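You operate a simulated robot arm through the tools that you are given. There is no shell and no other tool.

The job below is to be done with a simulated robot arm. You get a single attempt, and the scene is never put back.

## Task
Fill the small glue tray to its line, close the valve and glue the brown bag.
Fine: turn the table till that bag is at the glue arm, roll out and back; the other bags stay dry in their seats.

The check looks at the end state, three seconds after you hand in, the way a careful person would. Anything else that was tipped, shoved, dropped, spilled or broken makes it a failure.

## Robot
A 7-joint arm with a two-finger parallel gripper, fixed in place. Base frame: the origin is on the floor under the middle of its stand, x ahead of it, y to its left, z up. Lengths are in mm, angles in degrees, forces in N, time in s.
With the tool pointing down near the work surface it reaches from about 520 to 960 mm from the base axis. Its first joint turns from -166.0 to 166.0 degrees. Payload 3.91 kg.
Tool frame: the origin (TCP) lies between the finger pads and is the grasp point; the fingertips stand 30 mm ahead of it; z points along the fingers, y is the line along which they close. Largest opening 110 mm; finger width 20, thickness 10; the body of the gripper, 48 by 112 mm, starts 55 mm behind the TCP.
Orientation is that of the tool frame in the base frame, as [roll, pitch, yaw] about the fixed x, y, z axes, in that order (R = Rz(yaw) Ry(pitch) Rx(roll)). With the fingers straight down and closing along the base's y, the tool's x points along the base's -x, its y along +y and its z along -z.

## Interface
- The arm moves only by the tool apply_moves. Its argument "increments" is a list of rows, each a list of 7 numbers: the shift along the tool's x, y, z in units of 40 mm (1.0 is 40 mm), then the turn, a rotation vector about the tool's x, y, z in units of 6 degrees (1.0 is 6 degrees), then the opening, from 0 (shut) to 1 (fully open). In form: [[tx, ty, tz, ax, ay, az, jaw], ...]. A call has 1 to 20 rows; each row shifts and turns the commanded pose from where the row before left it, along the tool's axes as they then stand. A call with a number of a shift or a turn outside -1 to 1 is refused whole. A row lasts 0.2 s, in which the tool goes at most 50 mm and 8.6 degrees; a call with a longer step from one row to the next is refused whole, and so is a gripper value outside its range. Where a pose cannot be reached the arm comes as near as it can. A force on the tool above 50 N (or 10 N above the force at the start of the call, whichever is more), or a blocked arm, ends the call early, and 0.2 s more pass. Each finger travels about 72 mm/s and halts on what it meets, pressing with about 20 N; the grip force reading is that of the motor and also rises with nothing between the fingers. The clock runs only during rows and for 0.2 s after the last one: add rows that do not move to give the fingers time. The reply holds the time, the measured pose of the TCP, the force on the tool along the base axes, the opening and the grip force, in the units named above and with some noise, with the torque about the TCP (base axes, N m) and any sound that the robot's microphone picked up.
- Cameras (640 x 400 px; columns grow to the right, rows downward): "scene" is fixed at [388.4, 657.2, 1607.4]; the picture's right is [-0.86, -0.52, 0.00], its down [-0.33, 0.55, -0.77] and it looks along [0.40, -0.66, -0.64] (base axes); focal length 373 px, centre (320, 200). "wrist" rides on the gripper at [72, 17, -103] in the tool frame; the picture's right is [-0.23, 0.97, 0.00], its down [-0.76, -0.18, -0.62] and it looks along [-0.61, -0.14, 0.78] (tool axes); focal length 222 px, centre (320, 200). There is no depth. A picture from a camera that has moved, and an enlarged one, comes with that camera's place and axes in the base frame and with its lens. The place of the scene camera against the robot may be out by one fixed shift of up to 18 mm in any direction.
- capture(camera): a new picture of that camera. It takes no simulated time.
- move_column(by): slides the trunk up (or, below 0, down) by that many mm; the arm rides with it, the base frame stays. It gives what a move gives, with no picture.
- inspect(camera, box): a new picture of the part [left, top, right, bottom] of that camera's present view, enlarged. It takes no simulated time.
- finish_job(): hands the job in; it is judged then, once.

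Places have to be worked out from the pictures, the camera data and where the tool is seen. Open the gripper and draw the arm clear of the work before you hand the job in, unless the task says otherwise.

The tools are called after "Emit:" as a command line: name --pt "numbers of a row" for each row, then --argument value for the rest, lists and objects as JSON in quotes. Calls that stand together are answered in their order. apply_moves: Moves the arm, as the interface text tells. Its arguments: {"type":"object","properties":{"increments":{"type":"array"}},"required":["increments"]} The other tools are called the same way: move_column (by) moves the trunk up or down; capture (camera) takes a picture; inspect (camera, box) takes an enlarged picture of a part of a camera's view; finish_job () hands the job in.

At the start:

```text
t: 0.0
position: [487.5, 210.6, 1241.4]
orientation: [-180.0, 0.0, -180.0]
ft_force: [-0.1, -0.3, -0.1]
torque: [0.02, 0.0, -0.01]
grip_width: 110.1
gripper_force: 0.1
trunk travel left (down, up): [-600.0, 82.0]
```

scene: 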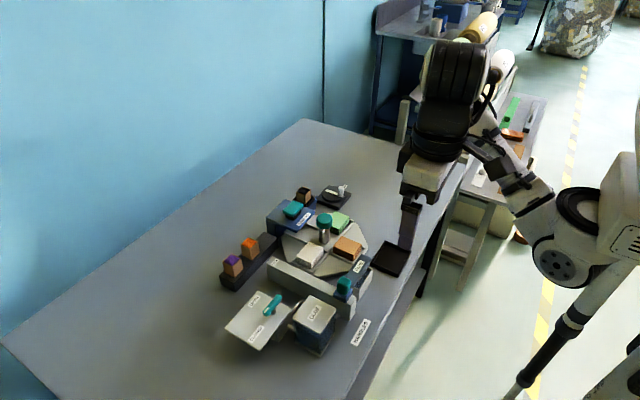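
wrist: 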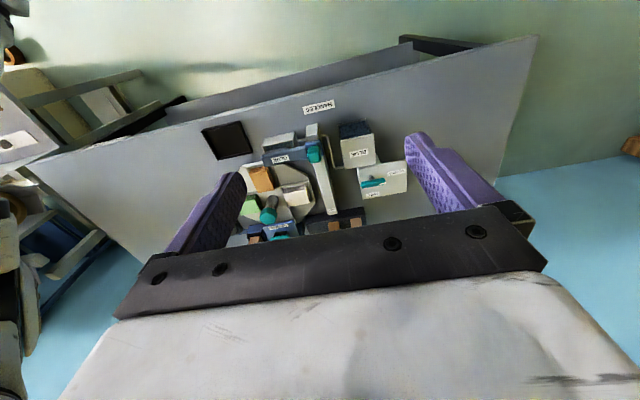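

I'll start by looking closely at the work area in both cameras to identify the parts.

Emit:
inspect --camera "scene" --box '[200, 170, 420, 370]'

Emit:
inspect --camera "wrist" --box '[200, 80, 440, 240]'

```text
2.00 times, centred on (310, 270) of scene
camera zoom: at [388.4, 657.2, 1607.4], right [-0.86, -0.52, 0.0], down [-0.33, 0.55, -0.77], along [0.4, -0.66, -0.64], focal length 746 px, centre (340, 60)
```

zoom: 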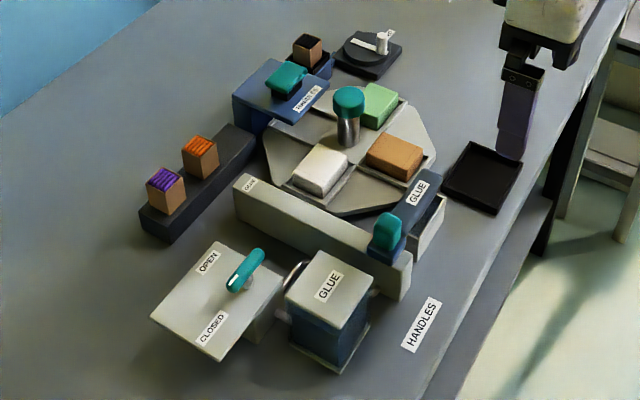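

```text
2.50 times, centred on (320, 160) of wrist
camera zoom: at [414.7, 226.9, 1345.2], right [0.23, 0.97, 0.0], down [0.76, -0.18, 0.62], along [0.61, -0.14, -0.78], focal length 555 px, centre (320, 300)
```

zoom: 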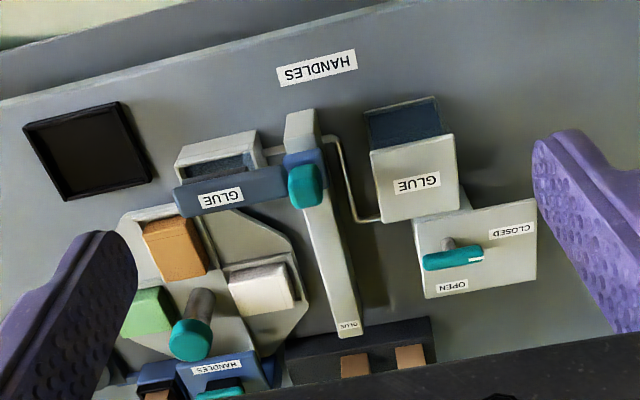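

I see a turntable with a central teal knob and bags (white, brown, green), a glue tray with a teal carriage handle on a rail, a glue box, and a valve lever. I'll zoom in more on each.

Emit:
inspect --camera "scene" --box '[310, 250, 380, 320]'

Emit:
inspect --camera "scene" --box '[220, 280, 340, 360]'

Emit:
inspect --camera "scene" --box '[260, 180, 380, 280]'

Emit:
inspect --camera "wrist" --box '[250, 110, 350, 180]'

```text
5.71 times, centred on (345, 285) of scene
camera zoom: at [388.4, 657.2, 1607.4], right [-0.86, -0.52, 0.0], down [-0.33, 0.55, -0.77], along [0.4, -0.66, -0.64], focal length 2131 px, centre (177, -286)
```

zoom: 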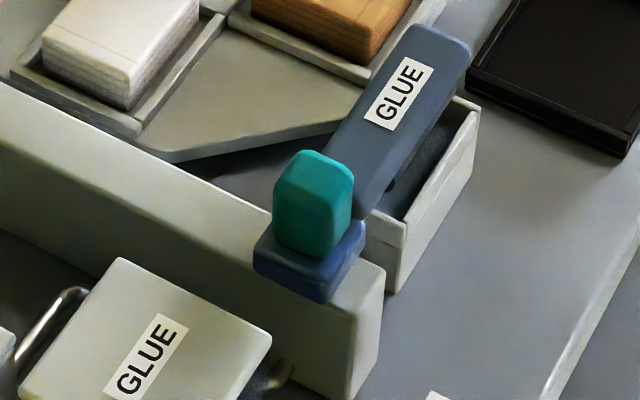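

```text
5.00 times, centred on (280, 320) of scene
camera zoom: at [388.4, 657.2, 1607.4], right [-0.86, -0.52, 0.0], down [-0.33, 0.55, -0.77], along [0.4, -0.66, -0.64], focal length 1865 px, centre (520, -400)
```

zoom: 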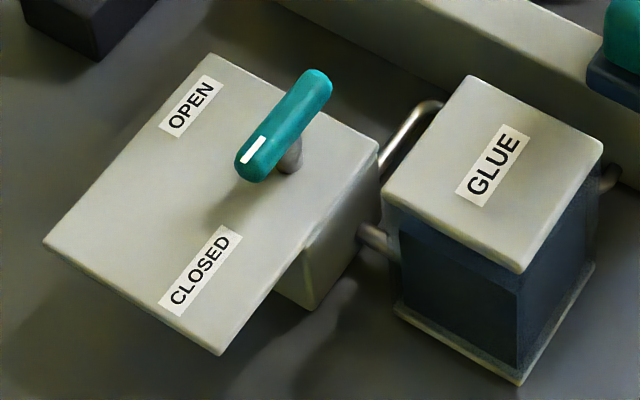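

```text
4.00 times, centred on (320, 230) of scene
camera zoom: at [388.4, 657.2, 1607.4], right [-0.86, -0.52, 0.0], down [-0.33, 0.55, -0.77], along [0.4, -0.66, -0.64], focal length 1492 px, centre (320, 80)
```

zoom: 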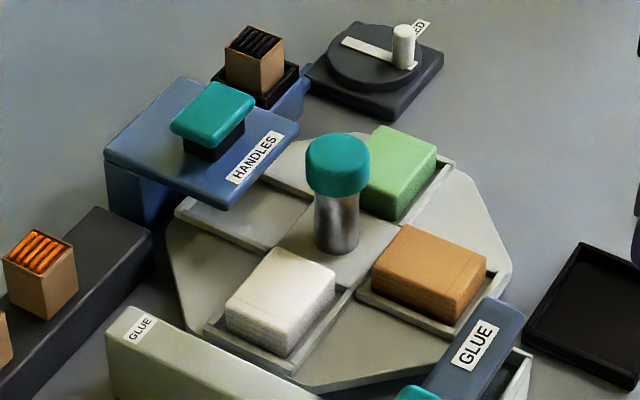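

```text
5.71 times, centred on (300, 145) of wrist
camera zoom: at [414.7, 226.9, 1345.2], right [0.23, 0.97, 0.0], down [0.76, -0.18, 0.62], along [0.61, -0.14, -0.78], focal length 1269 px, centre (434, 514)
```

zoom: 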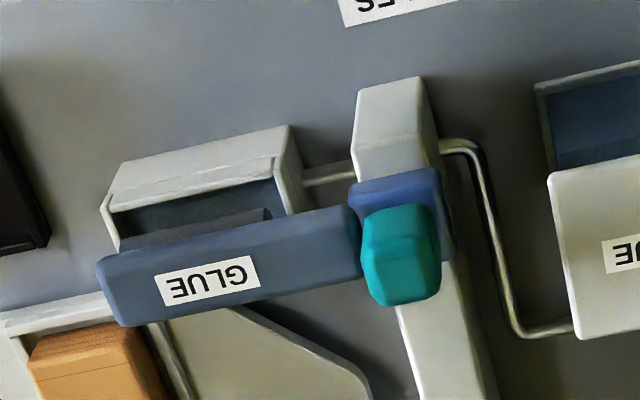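

The view so far: a 4-seat turntable, a dial behind it with some "...ED" label, and the glue station. I'll move the wrist camera toward the work, staying well above it, to see details.

Emit:
apply_moves --pt "-0.2 -0.73 0.45 0 0 0 1" --pt "-0.2 -0.73 0.45 0 0 0 1" --pt "-0.2 -0.73 0.45 0 0 0 1" --pt "-0.2 -0.73 0.45 0 0 0 1" --pt "-0.2 -0.73 0.45 0 0 0 1" --pt "0 0 0 0 0 0 1"

Emit:
capture --camera "wrist"

Emit:
inspect --camera "scene" --box '[310, 170, 370, 220]'

```text
t: 1.4
position: [528.2, 65.4, 1151.2]
orientation: [-180.0, 0.0, -180.0]
ft_force: [-0.1, 0.3, 0.1]
torque: [-0.02, -0.01, -0.01]
grip_width: 110.2
gripper_force: 0.0
trunk travel left (down, up): [-600.0, 82.0]
```

```text
taken
camera wrist: at [455.2, 81.5, 1254.5], right [0.23, 0.97, 0.0], down [0.76, -0.18, 0.62], along [0.61, -0.14, -0.78], focal length 222 px, centre (320, 200)
```

wrist: 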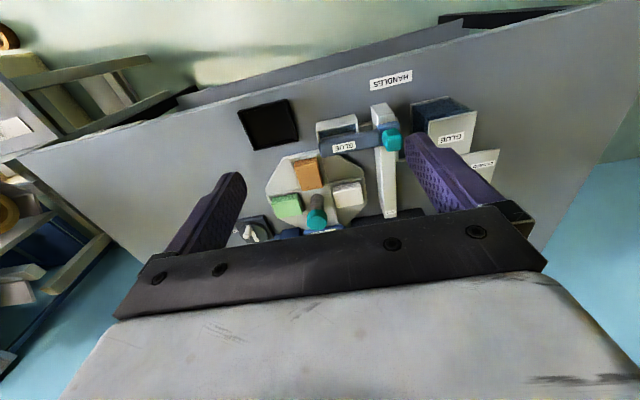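

```text
8.00 times, centred on (340, 195) of scene
camera zoom: at [388.4, 657.2, 1607.4], right [-0.86, -0.52, 0.0], down [-0.33, 0.55, -0.77], along [0.4, -0.66, -0.64], focal length 2984 px, centre (160, 240)
```

zoom: 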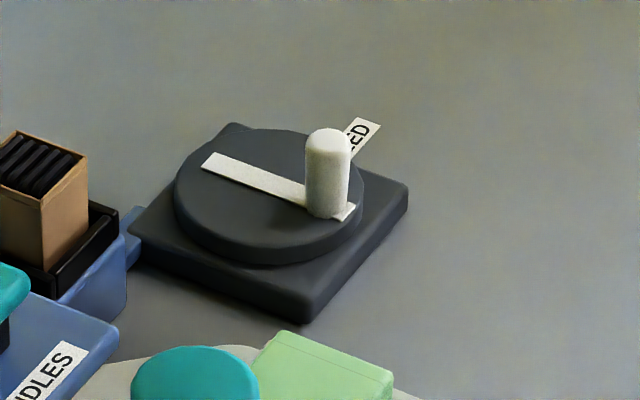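

A white crank dial with a label "...ED" sits behind the table. I'll move the wrist camera forward to read that label and see the turntable from above.

Emit:
apply_moves --pt "-0.75 -0.75 0 0 0 0 1" --pt "-0.75 -0.75 0 0 0 0 1" --pt "-0.75 -0.75 0 0 0 0 1" --pt "-0.75 -0.75 0 0 0 0 1" --pt "-0.75 -0.75 0 0 0 0 1" --pt "0 0 0 0 0 0 1"

Emit:
capture --camera "wrist"

Emit:
inspect --camera "wrist" --box '[220, 60, 420, 220]'

```text
t: 2.8
position: [676.8, -86.5, 1152.2]
orientation: [-180.0, 0.0, -179.9]
ft_force: [-0.1, 0.3, -0.2]
torque: [-0.01, 0.0, 0.01]
grip_width: 110.1
gripper_force: 0.0
trunk travel left (down, up): [-600.0, 82.0]
```

```text
taken
camera wrist: at [604.5, -69.8, 1254.4], right [0.23, 0.97, 0.0], down [0.76, -0.18, 0.62], along [0.61, -0.14, -0.78], focal length 222 px, centre (320, 200)
```

wrist: 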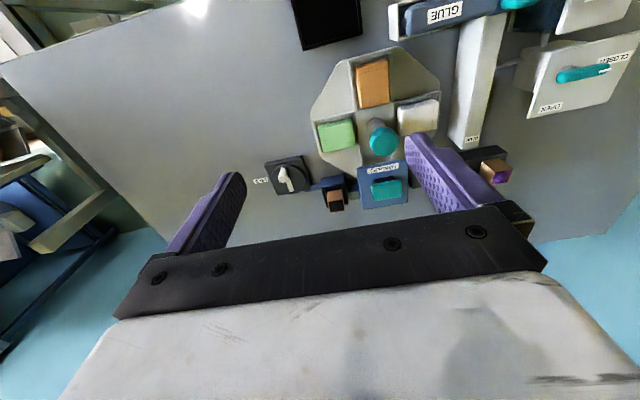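

```text
2.50 times, centred on (320, 140) of wrist
camera zoom: at [604.5, -69.8, 1254.4], right [0.23, 0.97, 0.0], down [0.76, -0.18, 0.62], along [0.61, -0.14, -0.78], focal length 555 px, centre (320, 350)
```

zoom: 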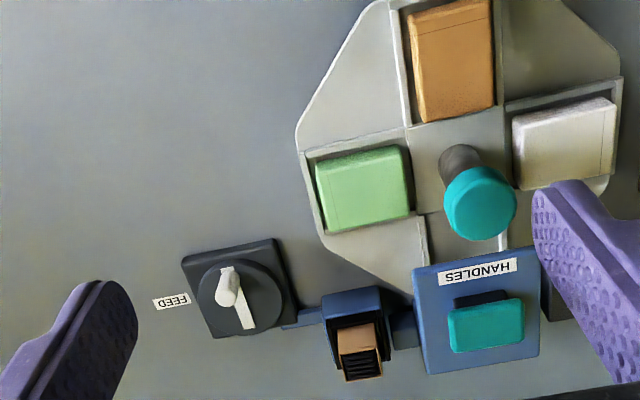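

The dial is marked "FEED" (for handle strips) so it is not needed. The brown bag sits on the robot side (-x), white at +y next to the rail. Now I zoom into the glue tray and the valve from here.

Emit:
inspect --camera "scene" --box '[350, 255, 374, 285]'

Emit:
inspect --camera "wrist" --box '[380, 0, 640, 160]'

Emit:
capture --camera "scene"

```text
13.33 times, centred on (362, 270) of scene
camera zoom: at [388.4, 657.2, 1607.4], right [-0.86, -0.52, 0.0], down [-0.33, 0.55, -0.77], along [0.4, -0.66, -0.64], focal length 4973 px, centre (-240, -733)
```

zoom: 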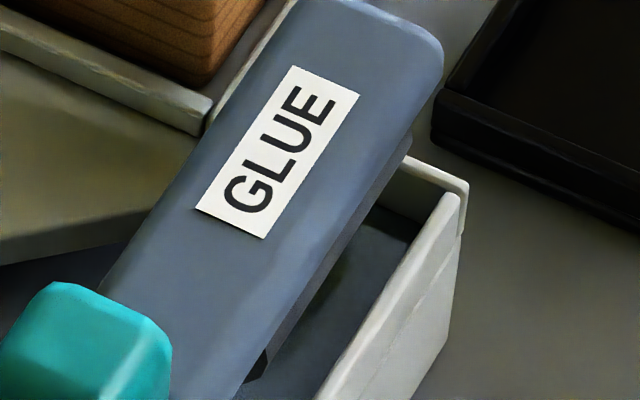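

```text
2.46 times, centred on (510, 80) of wrist
camera zoom: at [604.5, -69.8, 1254.4], right [0.23, 0.97, 0.0], down [0.76, -0.18, 0.62], along [0.61, -0.14, -0.78], focal length 547 px, centre (-148, 495)
```

zoom: 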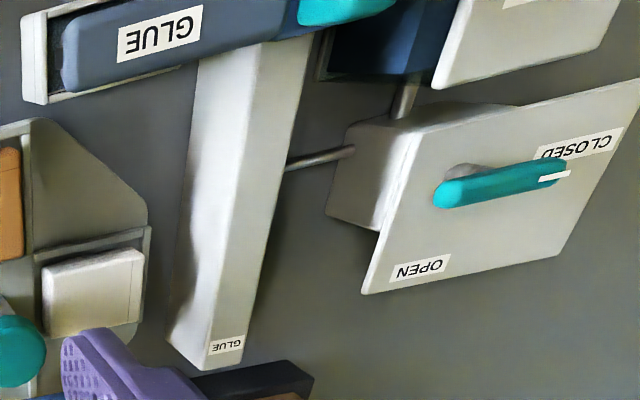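

```text
taken
```

scene: 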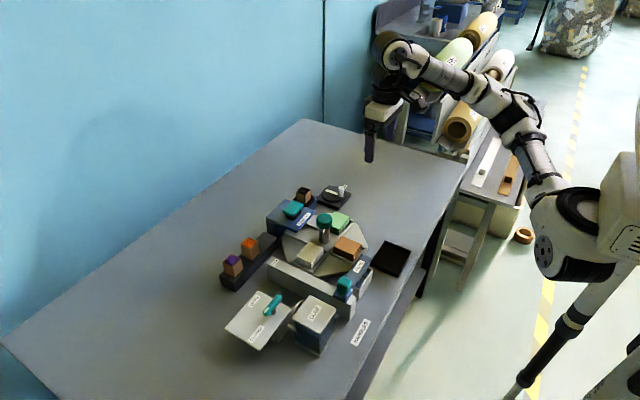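

Triangulating from the wrist views: the knob top is near (783, 0, 902), the valve lever near (748, 284, 892) pointing +y to CLOSED, and the carriage handle near (631, 164, 905). The rail runs along +x. Next I take a closer look at the glue tray and its line.

Emit:
apply_moves --pt "0.49 0.626 0.475 0 0 0 1" --pt "0.49 0.626 0.475 0 0 0 1" --pt "0.49 0.626 0.475 0 0 0 1" --pt "0.49 0.626 0.475 0 0 0 1" --pt "0.49 0.626 0.475 0 0 0 1" --pt "0.49 0.626 0.475 0 0 0 1" --pt "0.49 0.626 0.475 0 0 0 1" --pt "0.49 0.626 0.475 0 0 0 1" --pt "0 0 0 0 0 0 1"

Emit:
capture --camera "wrist"

Emit:
inspect --camera "wrist" --box '[240, 130, 400, 240]'

```text
t: 4.8
position: [519.5, 116.3, 999.7]
orientation: [179.9, 0.0, -180.0]
ft_force: [-0.3, 0.3, -0.5]
torque: [-0.05, 0.0, -0.04]
grip_width: 110.0
gripper_force: 0.0
trunk travel left (down, up): [-600.0, 82.0]
```

```text
taken
camera wrist: at [447.3, 131.2, 1103.1], right [0.23, 0.97, 0.0], down [0.76, -0.18, 0.62], along [0.61, -0.14, -0.78], focal length 222 px, centre (320, 200)
```

wrist: 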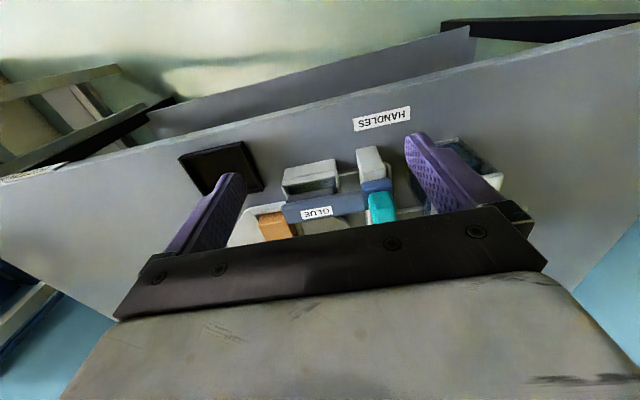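

```text
3.64 times, centred on (320, 185) of wrist
camera zoom: at [447.3, 131.2, 1103.1], right [0.23, 0.97, 0.0], down [0.76, -0.18, 0.62], along [0.61, -0.14, -0.78], focal length 808 px, centre (320, 254)
```

zoom: 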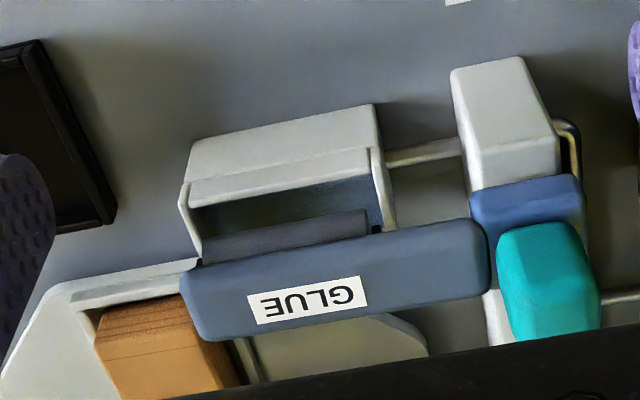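

I can see the roller (dark) under the boom in the tray. I'll zoom further to find the fill line.

Emit:
inspect --camera "wrist" --box '[280, 165, 350, 205]'

Emit:
inspect --camera "scene" --box '[340, 255, 380, 300]'

```text
9.14 times, centred on (315, 185) of wrist
camera zoom: at [447.3, 131.2, 1103.1], right [0.23, 0.97, 0.0], down [0.76, -0.18, 0.62], along [0.61, -0.14, -0.78], focal length 2031 px, centre (366, 337)
```

zoom: 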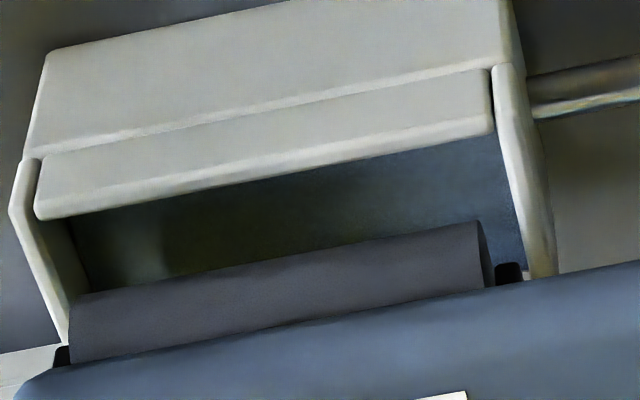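

```text
8.89 times, centred on (360, 278) of scene
camera zoom: at [388.4, 657.2, 1607.4], right [-0.86, -0.52, 0.0], down [-0.33, 0.55, -0.77], along [0.4, -0.66, -0.64], focal length 3316 px, centre (-36, -489)
```

zoom: 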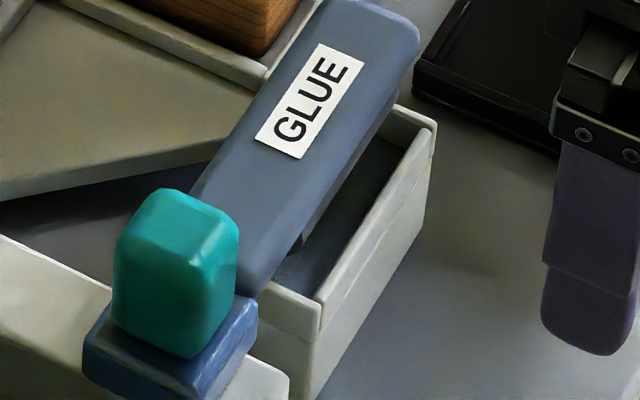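

No painted line is obvious yet. I'll zoom deeper into the tray's end wall from the scene camera.

Emit:
inspect --camera "scene" --box '[362, 262, 374, 274]'

Emit:
inspect --camera "scene" --box '[352, 272, 370, 290]'

Emit:
inspect --camera "wrist" --box '[275, 170, 305, 205]'

Emit:
inspect --camera "wrist" --box '[320, 165, 350, 200]'

```text
16.00 times, centred on (368, 268) of scene
camera zoom: at [388.4, 657.2, 1607.4], right [-0.86, -0.52, 0.0], down [-0.33, 0.55, -0.77], along [0.4, -0.66, -0.64], focal length 5968 px, centre (-448, -888)
```

zoom: 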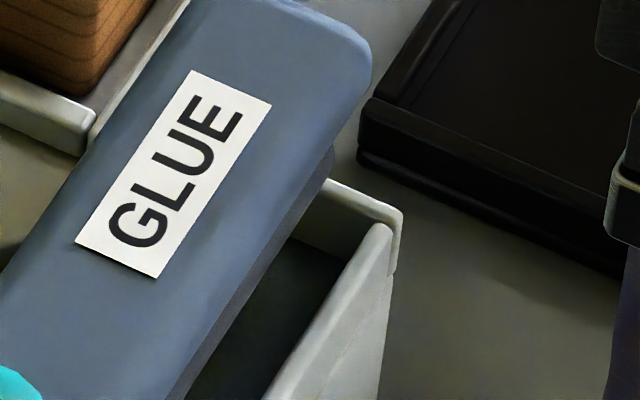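

```text
16.00 times, centred on (361, 281) of scene
camera zoom: at [388.4, 657.2, 1607.4], right [-0.86, -0.52, 0.0], down [-0.33, 0.55, -0.77], along [0.4, -0.66, -0.64], focal length 5968 px, centre (-336, -1096)
```

zoom: 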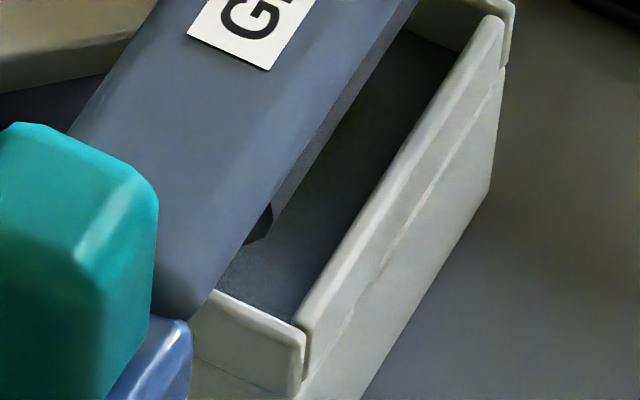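

```text
11.43 times, centred on (290, 188) of wrist
camera zoom: at [447.3, 131.2, 1103.1], right [0.23, 0.97, 0.0], down [0.76, -0.18, 0.62], along [0.61, -0.14, -0.78], focal length 2538 px, centre (663, 343)
```

zoom: 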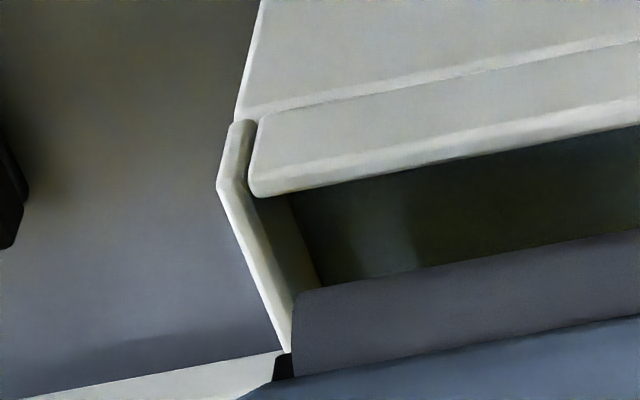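

```text
11.43 times, centred on (335, 182) of wrist
camera zoom: at [447.3, 131.2, 1103.1], right [0.23, 0.97, 0.0], down [0.76, -0.18, 0.62], along [0.61, -0.14, -0.78], focal length 2538 px, centre (149, 400)
```

zoom: 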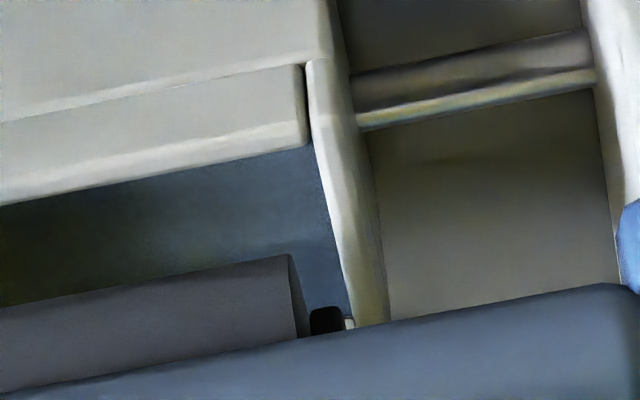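

No line is visible from this side, since the boom and roller hide part of the tray. I'll rotate the hand 90° so the wrist camera looks along +y, to view the tray's other inner walls from the -y side.

Emit:
apply_moves --pt "0 0 0 0 0 -1 1" --pt "0 0 0 0 0 -1 1" --pt "0 0 0 0 0 -1 1" --pt "0 0 0 0 0 -1 1" --pt "0 0 0 0 0 -1 1" --pt "0 0 0 0 0 -1 1" --pt "0 0 0 0 0 -1 1" --pt "0 0 0 0 0 -1 1" --pt "0 0 0 0 0 -1 1" --pt "0 0 0 0 0 -1 1" --pt "0 0 0 0 0 -1 1" --pt "0 0 0 0 0 -1 1" --pt "0 0 0 0 0 -1 1" --pt "0 0 0 0 0 -1 1" --pt "0 0 0 0 0 -1 1" --pt "0.61 -0.39 0.1 0 0 0 1" --pt "0.61 -0.39 0.1 0 0 0 1" --pt "0.61 -0.39 0.1 0 0 0 1" --pt "0.61 -0.39 0.1 0 0 0 1" --pt "0.61 -0.39 0.1 0 0 0 1"

Emit:
capture --camera "wrist"

```text
t: 9.0
position: [504.0, 88.4, 995.6]
orientation: [179.9, 0.0, -90.1]
ft_force: [-0.3, -0.3, 0.7]
torque: [0.02, -0.02, 0.04]
grip_width: 110.0
gripper_force: 0.1
out of reach, approached as far as the arm can: row 16, 17, 18, 19, 20
trunk travel left (down, up): [-600.0, 82.0]
```

```text
taken
camera wrist: at [487.4, 16.4, 1099.3], right [-0.97, 0.23, 0.0], down [0.18, 0.76, 0.62], along [0.14, 0.61, -0.78], focal length 222 px, centre (320, 200)
```

wrist: 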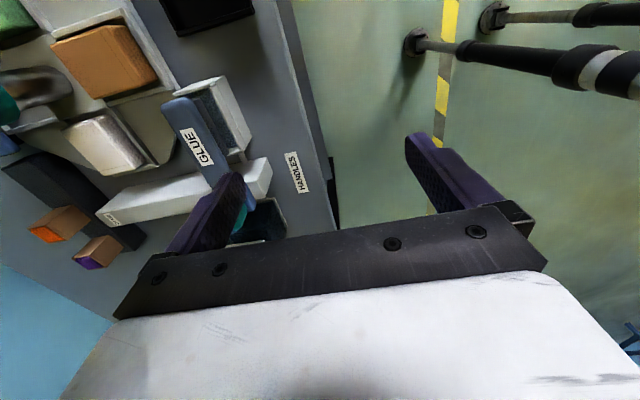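

The arm could not reach the shifted pose, likely a wrist joint limit. I'll send a short test with part of the turn undone to see where it goes.

Emit:
apply_moves --pt "0 0 0 0 0 1 1" --pt "0 0 0 0 0 1 1" --pt "0 0 0 0 0 1 1" --pt "0 0 0 0 0 1 1" --pt "0 0 0 0 0 0 1"

Emit:
capture --camera "wrist"

```text
t: 10.2
position: [504.8, 89.0, 997.1]
orientation: [-179.9, -0.1, -114.1]
ft_force: [-1.2, 0.6, 0.3]
torque: [-0.04, -0.01, 0.0]
grip_width: 109.8
gripper_force: 0.1
trunk travel left (down, up): [-600.0, 82.0]
```

```text
taken
camera wrist: at [459.3, 29.4, 1100.3], right [-0.8, 0.61, 0.0], down [0.47, 0.62, 0.62], along [0.38, 0.5, -0.78], focal length 222 px, centre (320, 200)
```

wrist: 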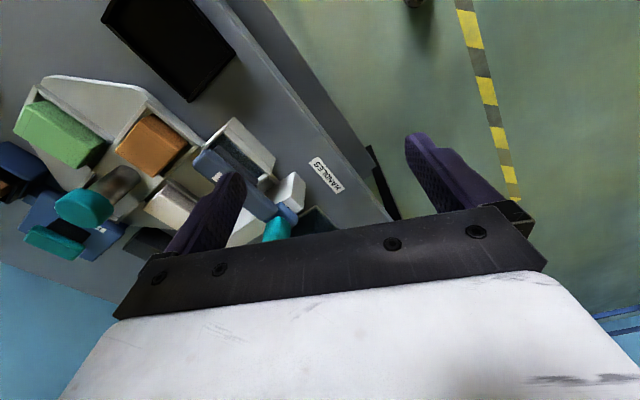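

The wrist turned back fine. Now I'll shift away from the inner reach limit (toward +x, -y) in this orientation.

Emit:
apply_moves --pt "0.285 -0.743 0 0 0 0 1" --pt "0.285 -0.743 0 0 0 0 1" --pt "0.285 -0.743 0 0 0 0 1" --pt "0.285 -0.743 0 0 0 0 1" --pt "0 0 0 0 0 0 1"

Emit:
capture --camera "wrist"

```text
t: 11.4
position: [581.7, 12.1, 998.7]
orientation: [-180.0, 0.0, -114.2]
ft_force: [0.5, -0.6, -0.2]
torque: [-0.01, -0.02, -0.01]
grip_width: 110.2
gripper_force: 0.1
out of reach, approached as far as the arm can: row 4
trunk travel left (down, up): [-600.0, 82.0]
```

```text
taken
camera wrist: at [537.4, -47.6, 1100.8], right [-0.8, 0.61, 0.0], down [0.47, 0.62, 0.62], along [0.38, 0.5, -0.78], focal length 222 px, centre (320, 200)
```

wrist: 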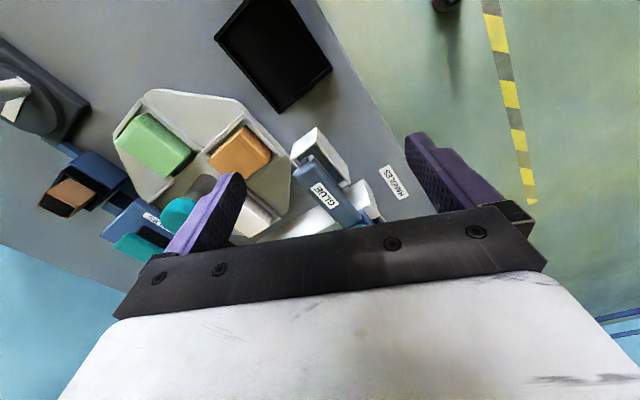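

This view sees the tray from the -x/-y side. Zooming in on the tray.

Emit:
inspect --camera "wrist" --box '[280, 115, 380, 215]'

Emit:
inspect --camera "wrist" --box '[285, 120, 355, 190]'

```text
4.00 times, centred on (330, 165) of wrist
camera zoom: at [537.4, -47.6, 1100.8], right [-0.8, 0.61, 0.0], down [0.47, 0.62, 0.62], along [0.38, 0.5, -0.78], focal length 888 px, centre (280, 340)
```

zoom: 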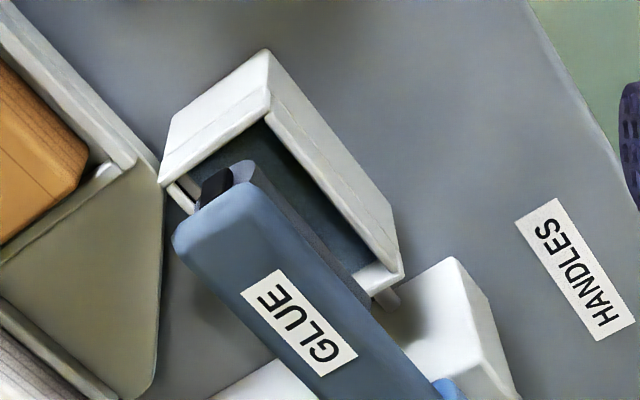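

```text
5.71 times, centred on (320, 155) of wrist
camera zoom: at [537.4, -47.6, 1100.8], right [-0.8, 0.61, 0.0], down [0.47, 0.62, 0.62], along [0.38, 0.5, -0.78], focal length 1269 px, centre (320, 457)
```

zoom: 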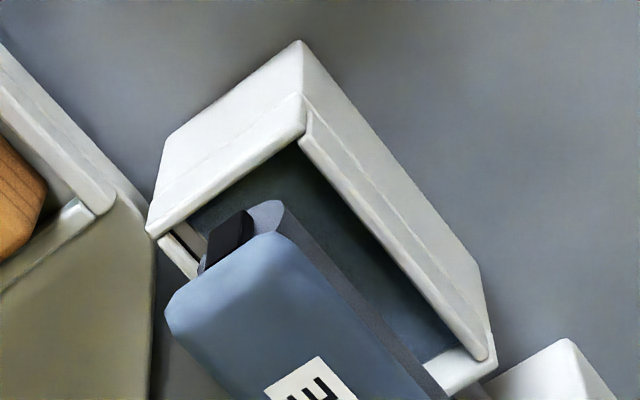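

There is a dark stripe on the inside of the +x wall near the roller's end. Zooming on it.

Emit:
inspect --camera "wrist" --box '[298, 136, 326, 170]'

Emit:
inspect --camera "wrist" --box '[325, 155, 353, 189]'

```text
11.76 times, centred on (312, 153) of wrist
camera zoom: at [537.4, -47.6, 1100.8], right [-0.8, 0.61, 0.0], down [0.47, 0.62, 0.62], along [0.38, 0.5, -0.78], focal length 2613 px, centre (414, 753)
```

zoom: 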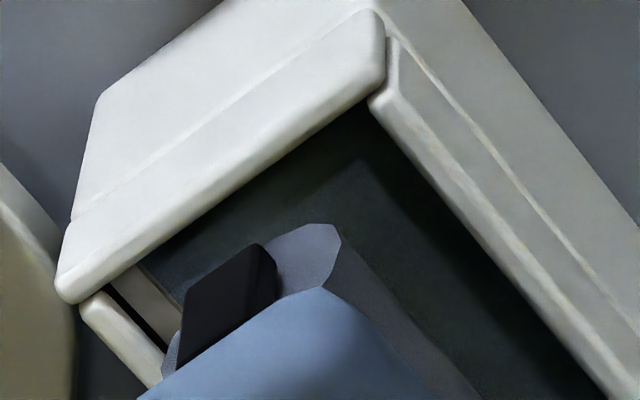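

```text
11.76 times, centred on (339, 172) of wrist
camera zoom: at [537.4, -47.6, 1100.8], right [-0.8, 0.61, 0.0], down [0.47, 0.62, 0.62], along [0.38, 0.5, -0.78], focal length 2613 px, centre (96, 529)
```

zoom: 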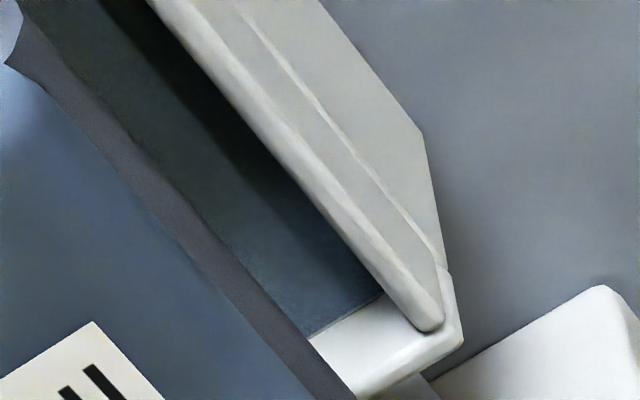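

The fill line shows as a black stripe on the inside of the +x wall, just below the rim, with the floor dark below. Next I'll find out the wrist's turning range over the valve lever: turn back to yaw 180, then move to above the lever at a safe height.

Emit:
apply_moves --pt "0 0 -0.3 0 0 1 1" --pt "0 0 -0.3 0 0 1 1" --pt "0 0 -0.3 0 0 1 1" --pt "0 0 -0.3 0 0 1 1" --pt "0 0 0 0 0 1 1" --pt "0 0 0 0 0 1 1" --pt "0 0 0 0 0 1 1" --pt "0 0 0 0 0 1 1" --pt "0 0 0 0 0 1 1" --pt "0 0 0 0 0 1 1" --pt "0 0 0 0 0 1 1" --pt "-0.53 0.85 0 0 0 0 1" --pt "-0.53 0.85 0 0 0 0 1" --pt "-0.53 0.85 0 0 0 0 1" --pt "-0.53 0.85 0 0 0 0 1" --pt "-0.53 0.85 0 0 0 0 1" --pt "-0.53 0.85 0 0 0 0 1" --pt "-0.53 0.85 0 0 0 0 1" --pt "-0.53 0.85 0 0 0 0 1" --pt "0 0 0 0 0 0 1"

Emit:
capture --camera "wrist"

```text
t: 15.6
position: [749.9, 282.1, 1046.8]
orientation: [180.0, 0.1, -180.0]
ft_force: [-0.7, 0.4, 0.6]
torque: [-0.01, -0.01, 0.0]
grip_width: 109.9
gripper_force: 0.2
trunk travel left (down, up): [-600.0, 82.0]
```

```text
taken
camera wrist: at [677.6, 298.6, 1148.9], right [0.23, 0.97, 0.0], down [0.76, -0.18, 0.62], along [0.61, -0.14, -0.78], focal length 222 px, centre (320, 200)
```

wrist: 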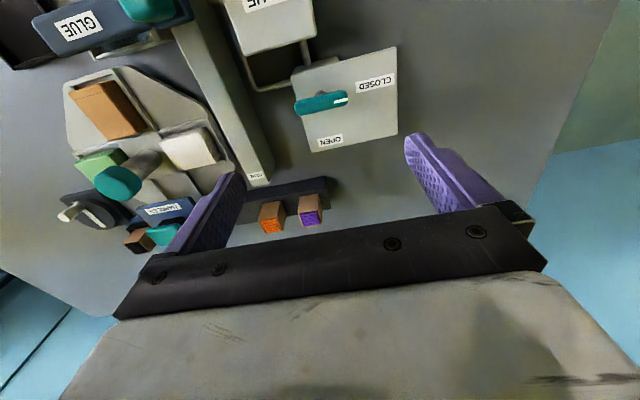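

Good view of the lever. I'll zoom for precise measurement.

Emit:
inspect --camera "wrist" --box '[270, 40, 410, 160]'

Emit:
inspect --camera "wrist" --box '[60, 0, 280, 200]'

```text
3.33 times, centred on (340, 100) of wrist
camera zoom: at [677.6, 298.6, 1148.9], right [0.23, 0.97, 0.0], down [0.76, -0.18, 0.62], along [0.61, -0.14, -0.78], focal length 740 px, centre (253, 533)
```

zoom: 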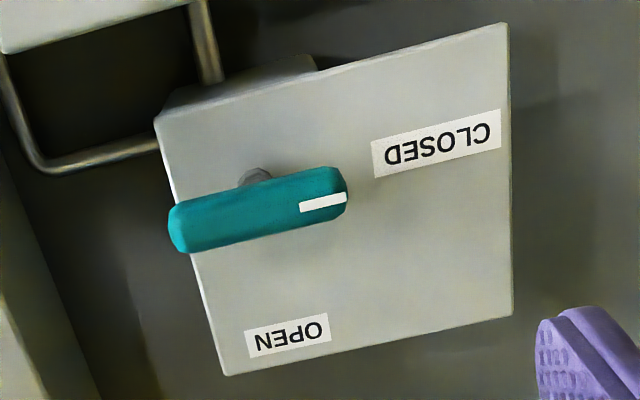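

```text
2.00 times, centred on (170, 100) of wrist
camera zoom: at [677.6, 298.6, 1148.9], right [0.23, 0.97, 0.0], down [0.76, -0.18, 0.62], along [0.61, -0.14, -0.78], focal length 444 px, centre (620, 400)
```

zoom: 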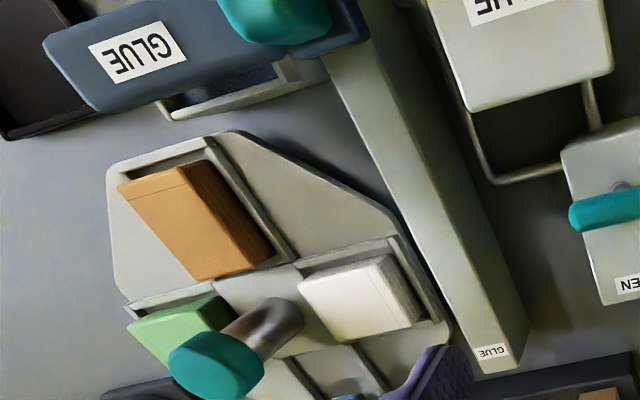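

Measured: pivot ≈ (745, 285), plate top z ≈ 864, bar z ≈ 888 running y 256–314; the CLOSED label is at (746, 348) and OPEN at (804, 285). Now I test the wrist range in the other turning direction here, high above.

Emit:
apply_moves --pt "0 0 0 0 0 1 1" --pt "0 0 0 0 0 1 1" --pt "0 0 0 0 0 1 1" --pt "0 0 0 0 0 1 1" --pt "0 0 0 0 0 1 1" --pt "0 0 0 0 0 1 1" --pt "0 0 0 0 0 1 1" --pt "0 0 0 0 0 1 1" --pt "0 0 0 0 0 1 1" --pt "0 0 0 0 0 1 1" --pt "0 0 0 0 0 1 1" --pt "0 0 0 0 0 1 1" --pt "0 0 0 0 0 1 1" --pt "0 0 0 0 0 1 1" --pt "0 0 0 0 0 1 1" --pt "0 0 0 0 0 0 1"

Emit:
capture --camera "wrist"

```text
t: 19.0
position: [752.2, 285.2, 1046.8]
orientation: [180.0, 0.1, 89.9]
ft_force: [-0.4, -0.5, 0.2]
torque: [-0.02, 0.03, 0.01]
grip_width: 109.8
gripper_force: 0.0
trunk travel left (down, up): [-600.0, 82.0]
```

```text
taken
camera wrist: at [769.8, 355.9, 1149.8], right [0.97, -0.23, 0.0], down [-0.18, -0.76, 0.62], along [-0.14, -0.61, -0.78], focal length 222 px, centre (320, 200)
```

wrist: 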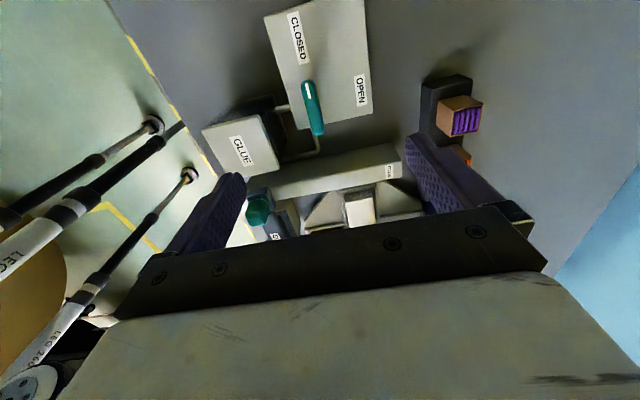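

Yaw 90 is reachable. I'll keep turning toward yaw 0 to see whether a gripped 90° lever turn fits.

Emit:
apply_moves --pt "0 0 0 0 0 1 1" --pt "0 0 0 0 0 1 1" --pt "0 0 0 0 0 1 1" --pt "0 0 0 0 0 1 1" --pt "0 0 0 0 0 1 1" --pt "0 0 0 0 0 1 1" --pt "0 0 0 0 0 1 1" --pt "0 0 0 0 0 1 1" --pt "0 0 0 0 0 1 1" --pt "0 0 0 0 0 1 1" --pt "0 0 0 0 0 1 1" --pt "0 0 0 0 0 1 1" --pt "0 0 0 0 0 1 1" --pt "0 0 0 0 0 1 1" --pt "0 0 0 0 0 1 1" --pt "0 0 0 0 0 0 1"

Emit:
capture --camera "wrist"

```text
t: 22.4
position: [752.7, 283.6, 1046.1]
orientation: [180.0, 0.0, 0.0]
ft_force: [-0.4, 0.3, 0.7]
torque: [-0.03, -0.03, -0.01]
grip_width: 109.7
gripper_force: 0.0
trunk travel left (down, up): [-600.0, 82.0]
```

```text
taken
camera wrist: at [824.7, 266.4, 1149.1], right [-0.23, -0.97, 0.0], down [-0.76, 0.18, 0.62], along [-0.61, 0.14, -0.78], focal length 222 px, centre (320, 200)
```

wrist: 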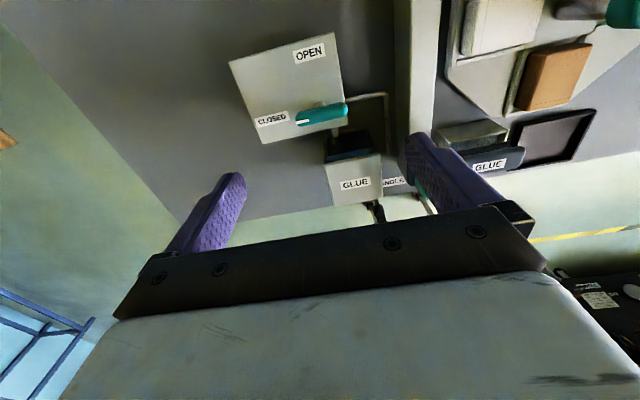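

Yaw 0 is also reachable, so a gripped lever turn from yaw 90 to yaw 0 works. I'll check whether the scene camera still sees the tray with the arm near the lever, and use this +x viewpoint to look at the tray.

Emit:
inspect --camera "scene" --box '[200, 170, 420, 370]'

Emit:
inspect --camera "wrist" --box '[420, 100, 530, 180]'

```text
2.00 times, centred on (310, 270) of scene
camera zoom: at [388.4, 657.2, 1607.4], right [-0.86, -0.52, 0.0], down [-0.33, 0.55, -0.77], along [0.4, -0.66, -0.64], focal length 746 px, centre (340, 60)
```

zoom: 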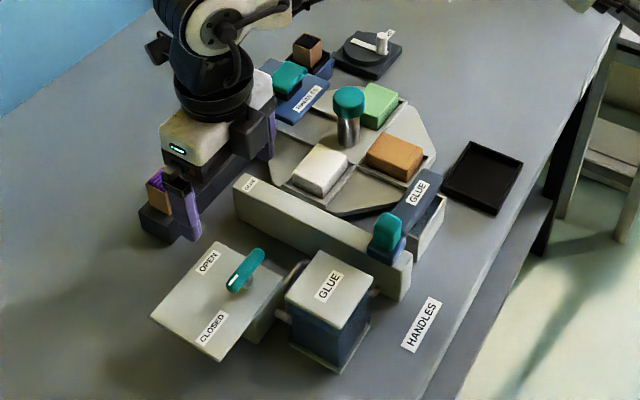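

```text
5.00 times, centred on (475, 140) of wrist
camera zoom: at [824.7, 266.4, 1149.1], right [-0.23, -0.97, 0.0], down [-0.76, 0.18, 0.62], along [-0.61, 0.14, -0.78], focal length 1111 px, centre (-455, 500)
```

zoom: 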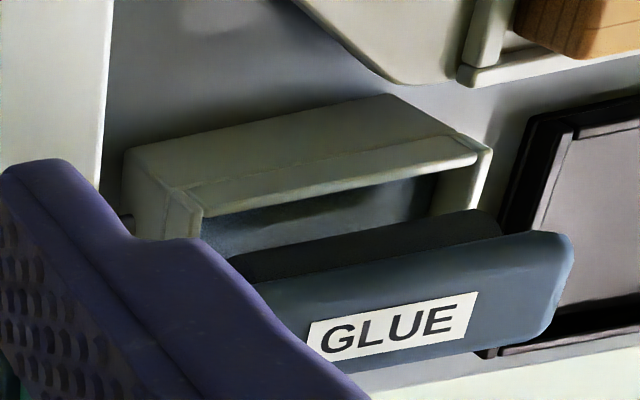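

The scene camera sees the tray fine. From this +x side I'll zoom on the tray's far corner to see if the line also shows there.

Emit:
inspect --camera "wrist" --box '[490, 120, 525, 155]'

Emit:
inspect --camera "wrist" --box '[445, 130, 500, 160]'

```text
11.43 times, centred on (508, 138) of wrist
camera zoom: at [824.7, 266.4, 1149.1], right [-0.23, -0.97, 0.0], down [-0.76, 0.18, 0.62], along [-0.61, 0.14, -0.78], focal length 2538 px, centre (-1823, 914)
```

zoom: 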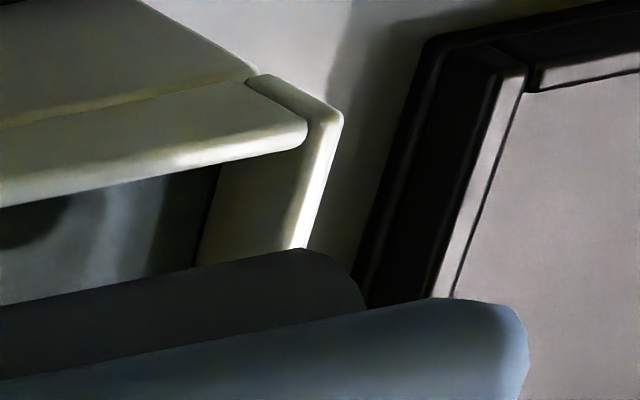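

```text
11.64 times, centred on (472, 145) of wrist
camera zoom: at [824.7, 266.4, 1149.1], right [-0.23, -0.97, 0.0], down [-0.76, 0.18, 0.62], along [-0.61, 0.14, -0.78], focal length 2585 px, centre (-1454, 840)
```

zoom: 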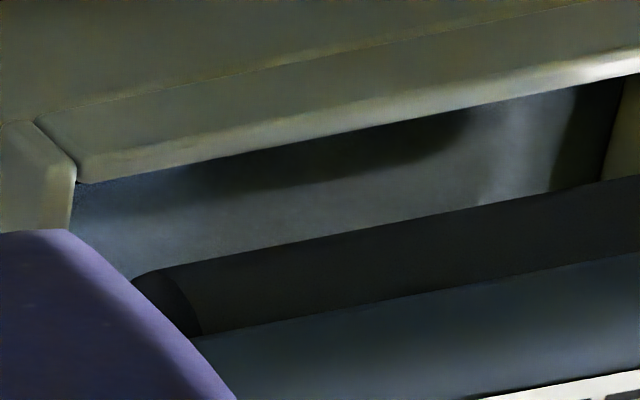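

Only the +x wall carries the line. Now I turn back to yaw 90 above the lever with the jaw partly open, ready to descend across the bar.

Emit:
apply_moves --pt "0 0 0 0 0 -1 0.6" --pt "0 0 0 0 0 -1 0.6" --pt "0 0 0 0 0 -1 0.6" --pt "0 0 0 0 0 -1 0.6" --pt "0 0 0 0 0 -1 0.6" --pt "0 0 0 0 0 -1 0.6" --pt "0 0 0 0 0 -1 0.6" --pt "0 0 0 0 0 -1 0.6" --pt "0 0 0 0 0 -1 0.6" --pt "0 0 0 0 0 -1 0.6" --pt "0 0 0 0 0 -1 0.6" --pt "0 0 0 0 0 -1 0.6" --pt "0 0 0 0 0 -1 0.6" --pt "0 0 0 0 0 -1 0.6" --pt "0 0 0 0 0 -1 0.6" --pt "0 -0.16 0.7 0 0 0 0.6" --pt "0 0 0.7 0 0 0 0.6" --pt "0 0 0.7 0 0 0 0.6" --pt "0 0 0 0 0 0 0.6"

Emit:
capture --camera "wrist"

Emit:
inspect --camera "scene" --box '[200, 250, 380, 370]'

```text
t: 26.4
position: [747.0, 282.3, 961.8]
orientation: [180.0, -0.2, 90.0]
ft_force: [0.5, -1.0, 0.1]
torque: [0.0, 0.0, -0.02]
grip_width: 65.9
gripper_force: 0.1
trunk travel left (down, up): [-600.0, 82.0]
```

```text
taken
camera wrist: at [763.3, 354.4, 1065.5], right [0.97, -0.23, 0.0], down [-0.18, -0.76, 0.62], along [-0.14, -0.61, -0.78], focal length 222 px, centre (320, 200)
```

wrist: 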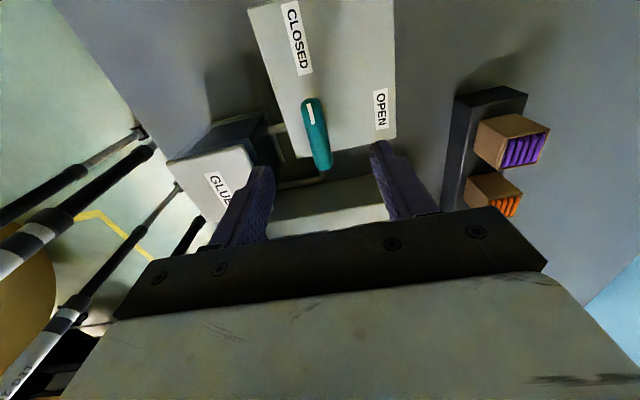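

```text
3.33 times, centred on (290, 310) of scene
camera zoom: at [388.4, 657.2, 1607.4], right [-0.86, -0.52, 0.0], down [-0.33, 0.55, -0.77], along [0.4, -0.66, -0.64], focal length 1243 px, centre (420, -167)
```

zoom: 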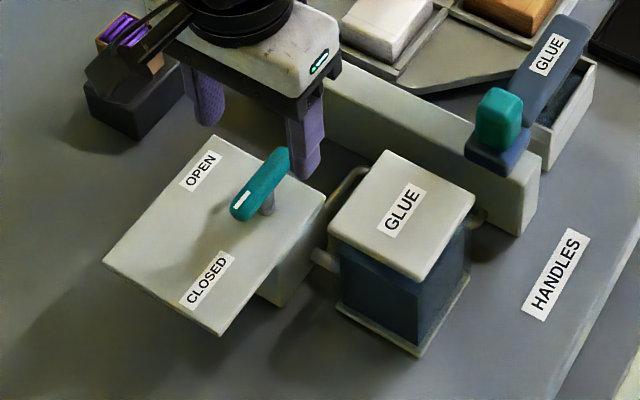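

The bar centre is at about (744, 284). I'll shift 3 mm in -x and descend to TCP z ≈ 902 with fingers straddling the bar.

Emit:
apply_moves --pt "0 -0.07 0.4 0 0 0 0.6" --pt "0 0 0.4 0 0 0 0.6" --pt "0 0 0.4 0 0 0 0.6" --pt "0 0 0.3 0 0 0 0.6" --pt "0 0 0 0 0 0 0.6"

Emit:
capture --camera "wrist"

Emit:
inspect --camera "scene" --box '[220, 260, 320, 340]'

```text
t: 27.6
position: [743.1, 282.0, 902.3]
orientation: [-179.9, 0.0, 89.9]
ft_force: [0.0, 1.1, 0.6]
torque: [-0.01, -0.03, 0.0]
grip_width: 65.9
gripper_force: 0.1
trunk travel left (down, up): [-600.0, 82.0]
```

```text
taken
camera wrist: at [760.4, 354.5, 1005.3], right [0.97, -0.23, 0.0], down [-0.18, -0.76, 0.62], along [-0.14, -0.61, -0.78], focal length 222 px, centre (320, 200)
```

wrist: 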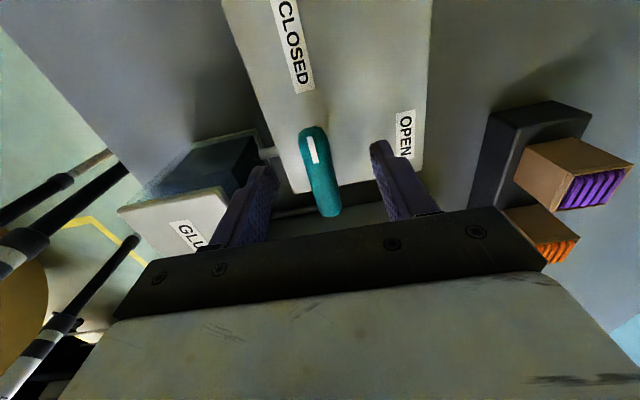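

```text
5.00 times, centred on (270, 300) of scene
camera zoom: at [388.4, 657.2, 1607.4], right [-0.86, -0.52, 0.0], down [-0.33, 0.55, -0.77], along [0.4, -0.66, -0.64], focal length 1865 px, centre (570, -300)
```

zoom: 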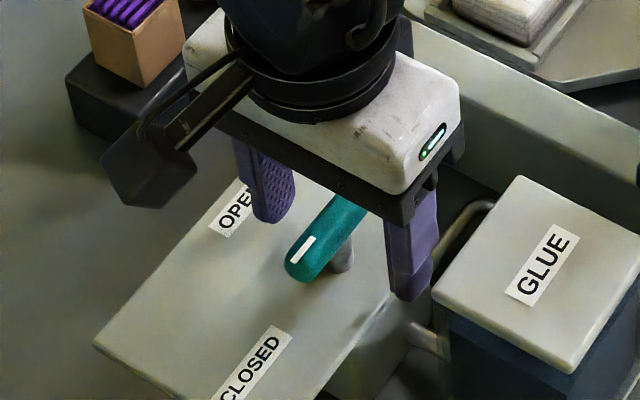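

The fingers straddle the bar and are centred (bar at x ≈ 744). I close on it.

Emit:
apply_moves --pt "0 0 0 0 0 0 0.3" --pt "0 0 0 0 0 0 0.12" --pt "0 0 0 0 0 0 0.05" --pt "0 0 0 0 0 0 0.05"

Emit:
capture --camera "wrist"

```text
t: 28.6
position: [745.6, 283.1, 901.5]
orientation: [179.8, 0.0, 89.9]
ft_force: [16.1, 3.7, 2.6]
torque: [0.02, -0.08, -0.03]
grip_width: 16.0
gripper_force: 44.9
trunk travel left (down, up): [-600.0, 82.0]
```

```text
taken
camera wrist: at [762.0, 354.2, 1005.5], right [0.97, -0.23, 0.0], down [-0.18, -0.76, 0.62], along [-0.14, -0.61, -0.78], focal length 222 px, centre (320, 200)
```

wrist: 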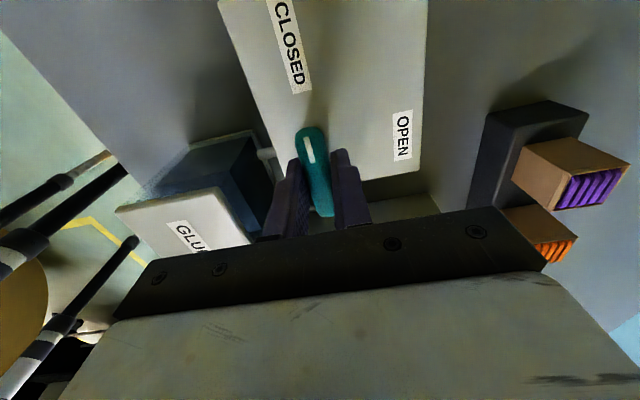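

The bar is gripped (16 mm wide) with a 16 N side load from a ~2.5 mm offset. I shift to take off that side load.

Emit:
apply_moves --pt "0 0.06 0 0 0 0 0.08" --pt "0 0 0 0 0 0 0.08"

Emit:
inspect --camera "scene" --box '[350, 260, 374, 290]'

```text
t: 29.2
position: [745.1, 281.6, 902.6]
orientation: [-179.8, 0.0, 90.0]
ft_force: [2.2, -8.7, 3.3]
torque: [1.16, -0.08, 0.03]
grip_width: 15.8
gripper_force: 45.0
trunk travel left (down, up): [-600.0, 82.0]
```

```text
13.33 times, centred on (362, 275) of scene
camera zoom: at [388.4, 657.2, 1607.4], right [-0.86, -0.52, 0.0], down [-0.33, 0.55, -0.77], along [0.4, -0.66, -0.64], focal length 4973 px, centre (-240, -800)
```

zoom: 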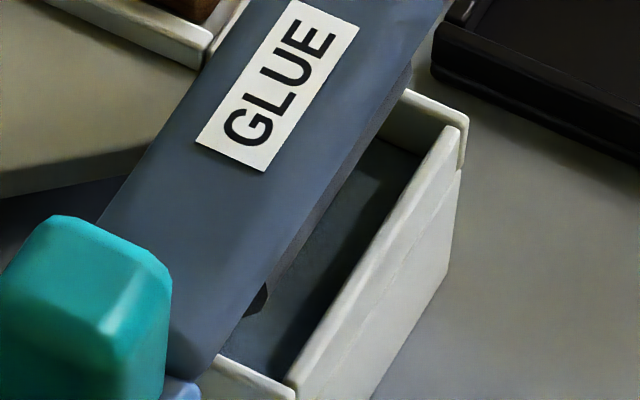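

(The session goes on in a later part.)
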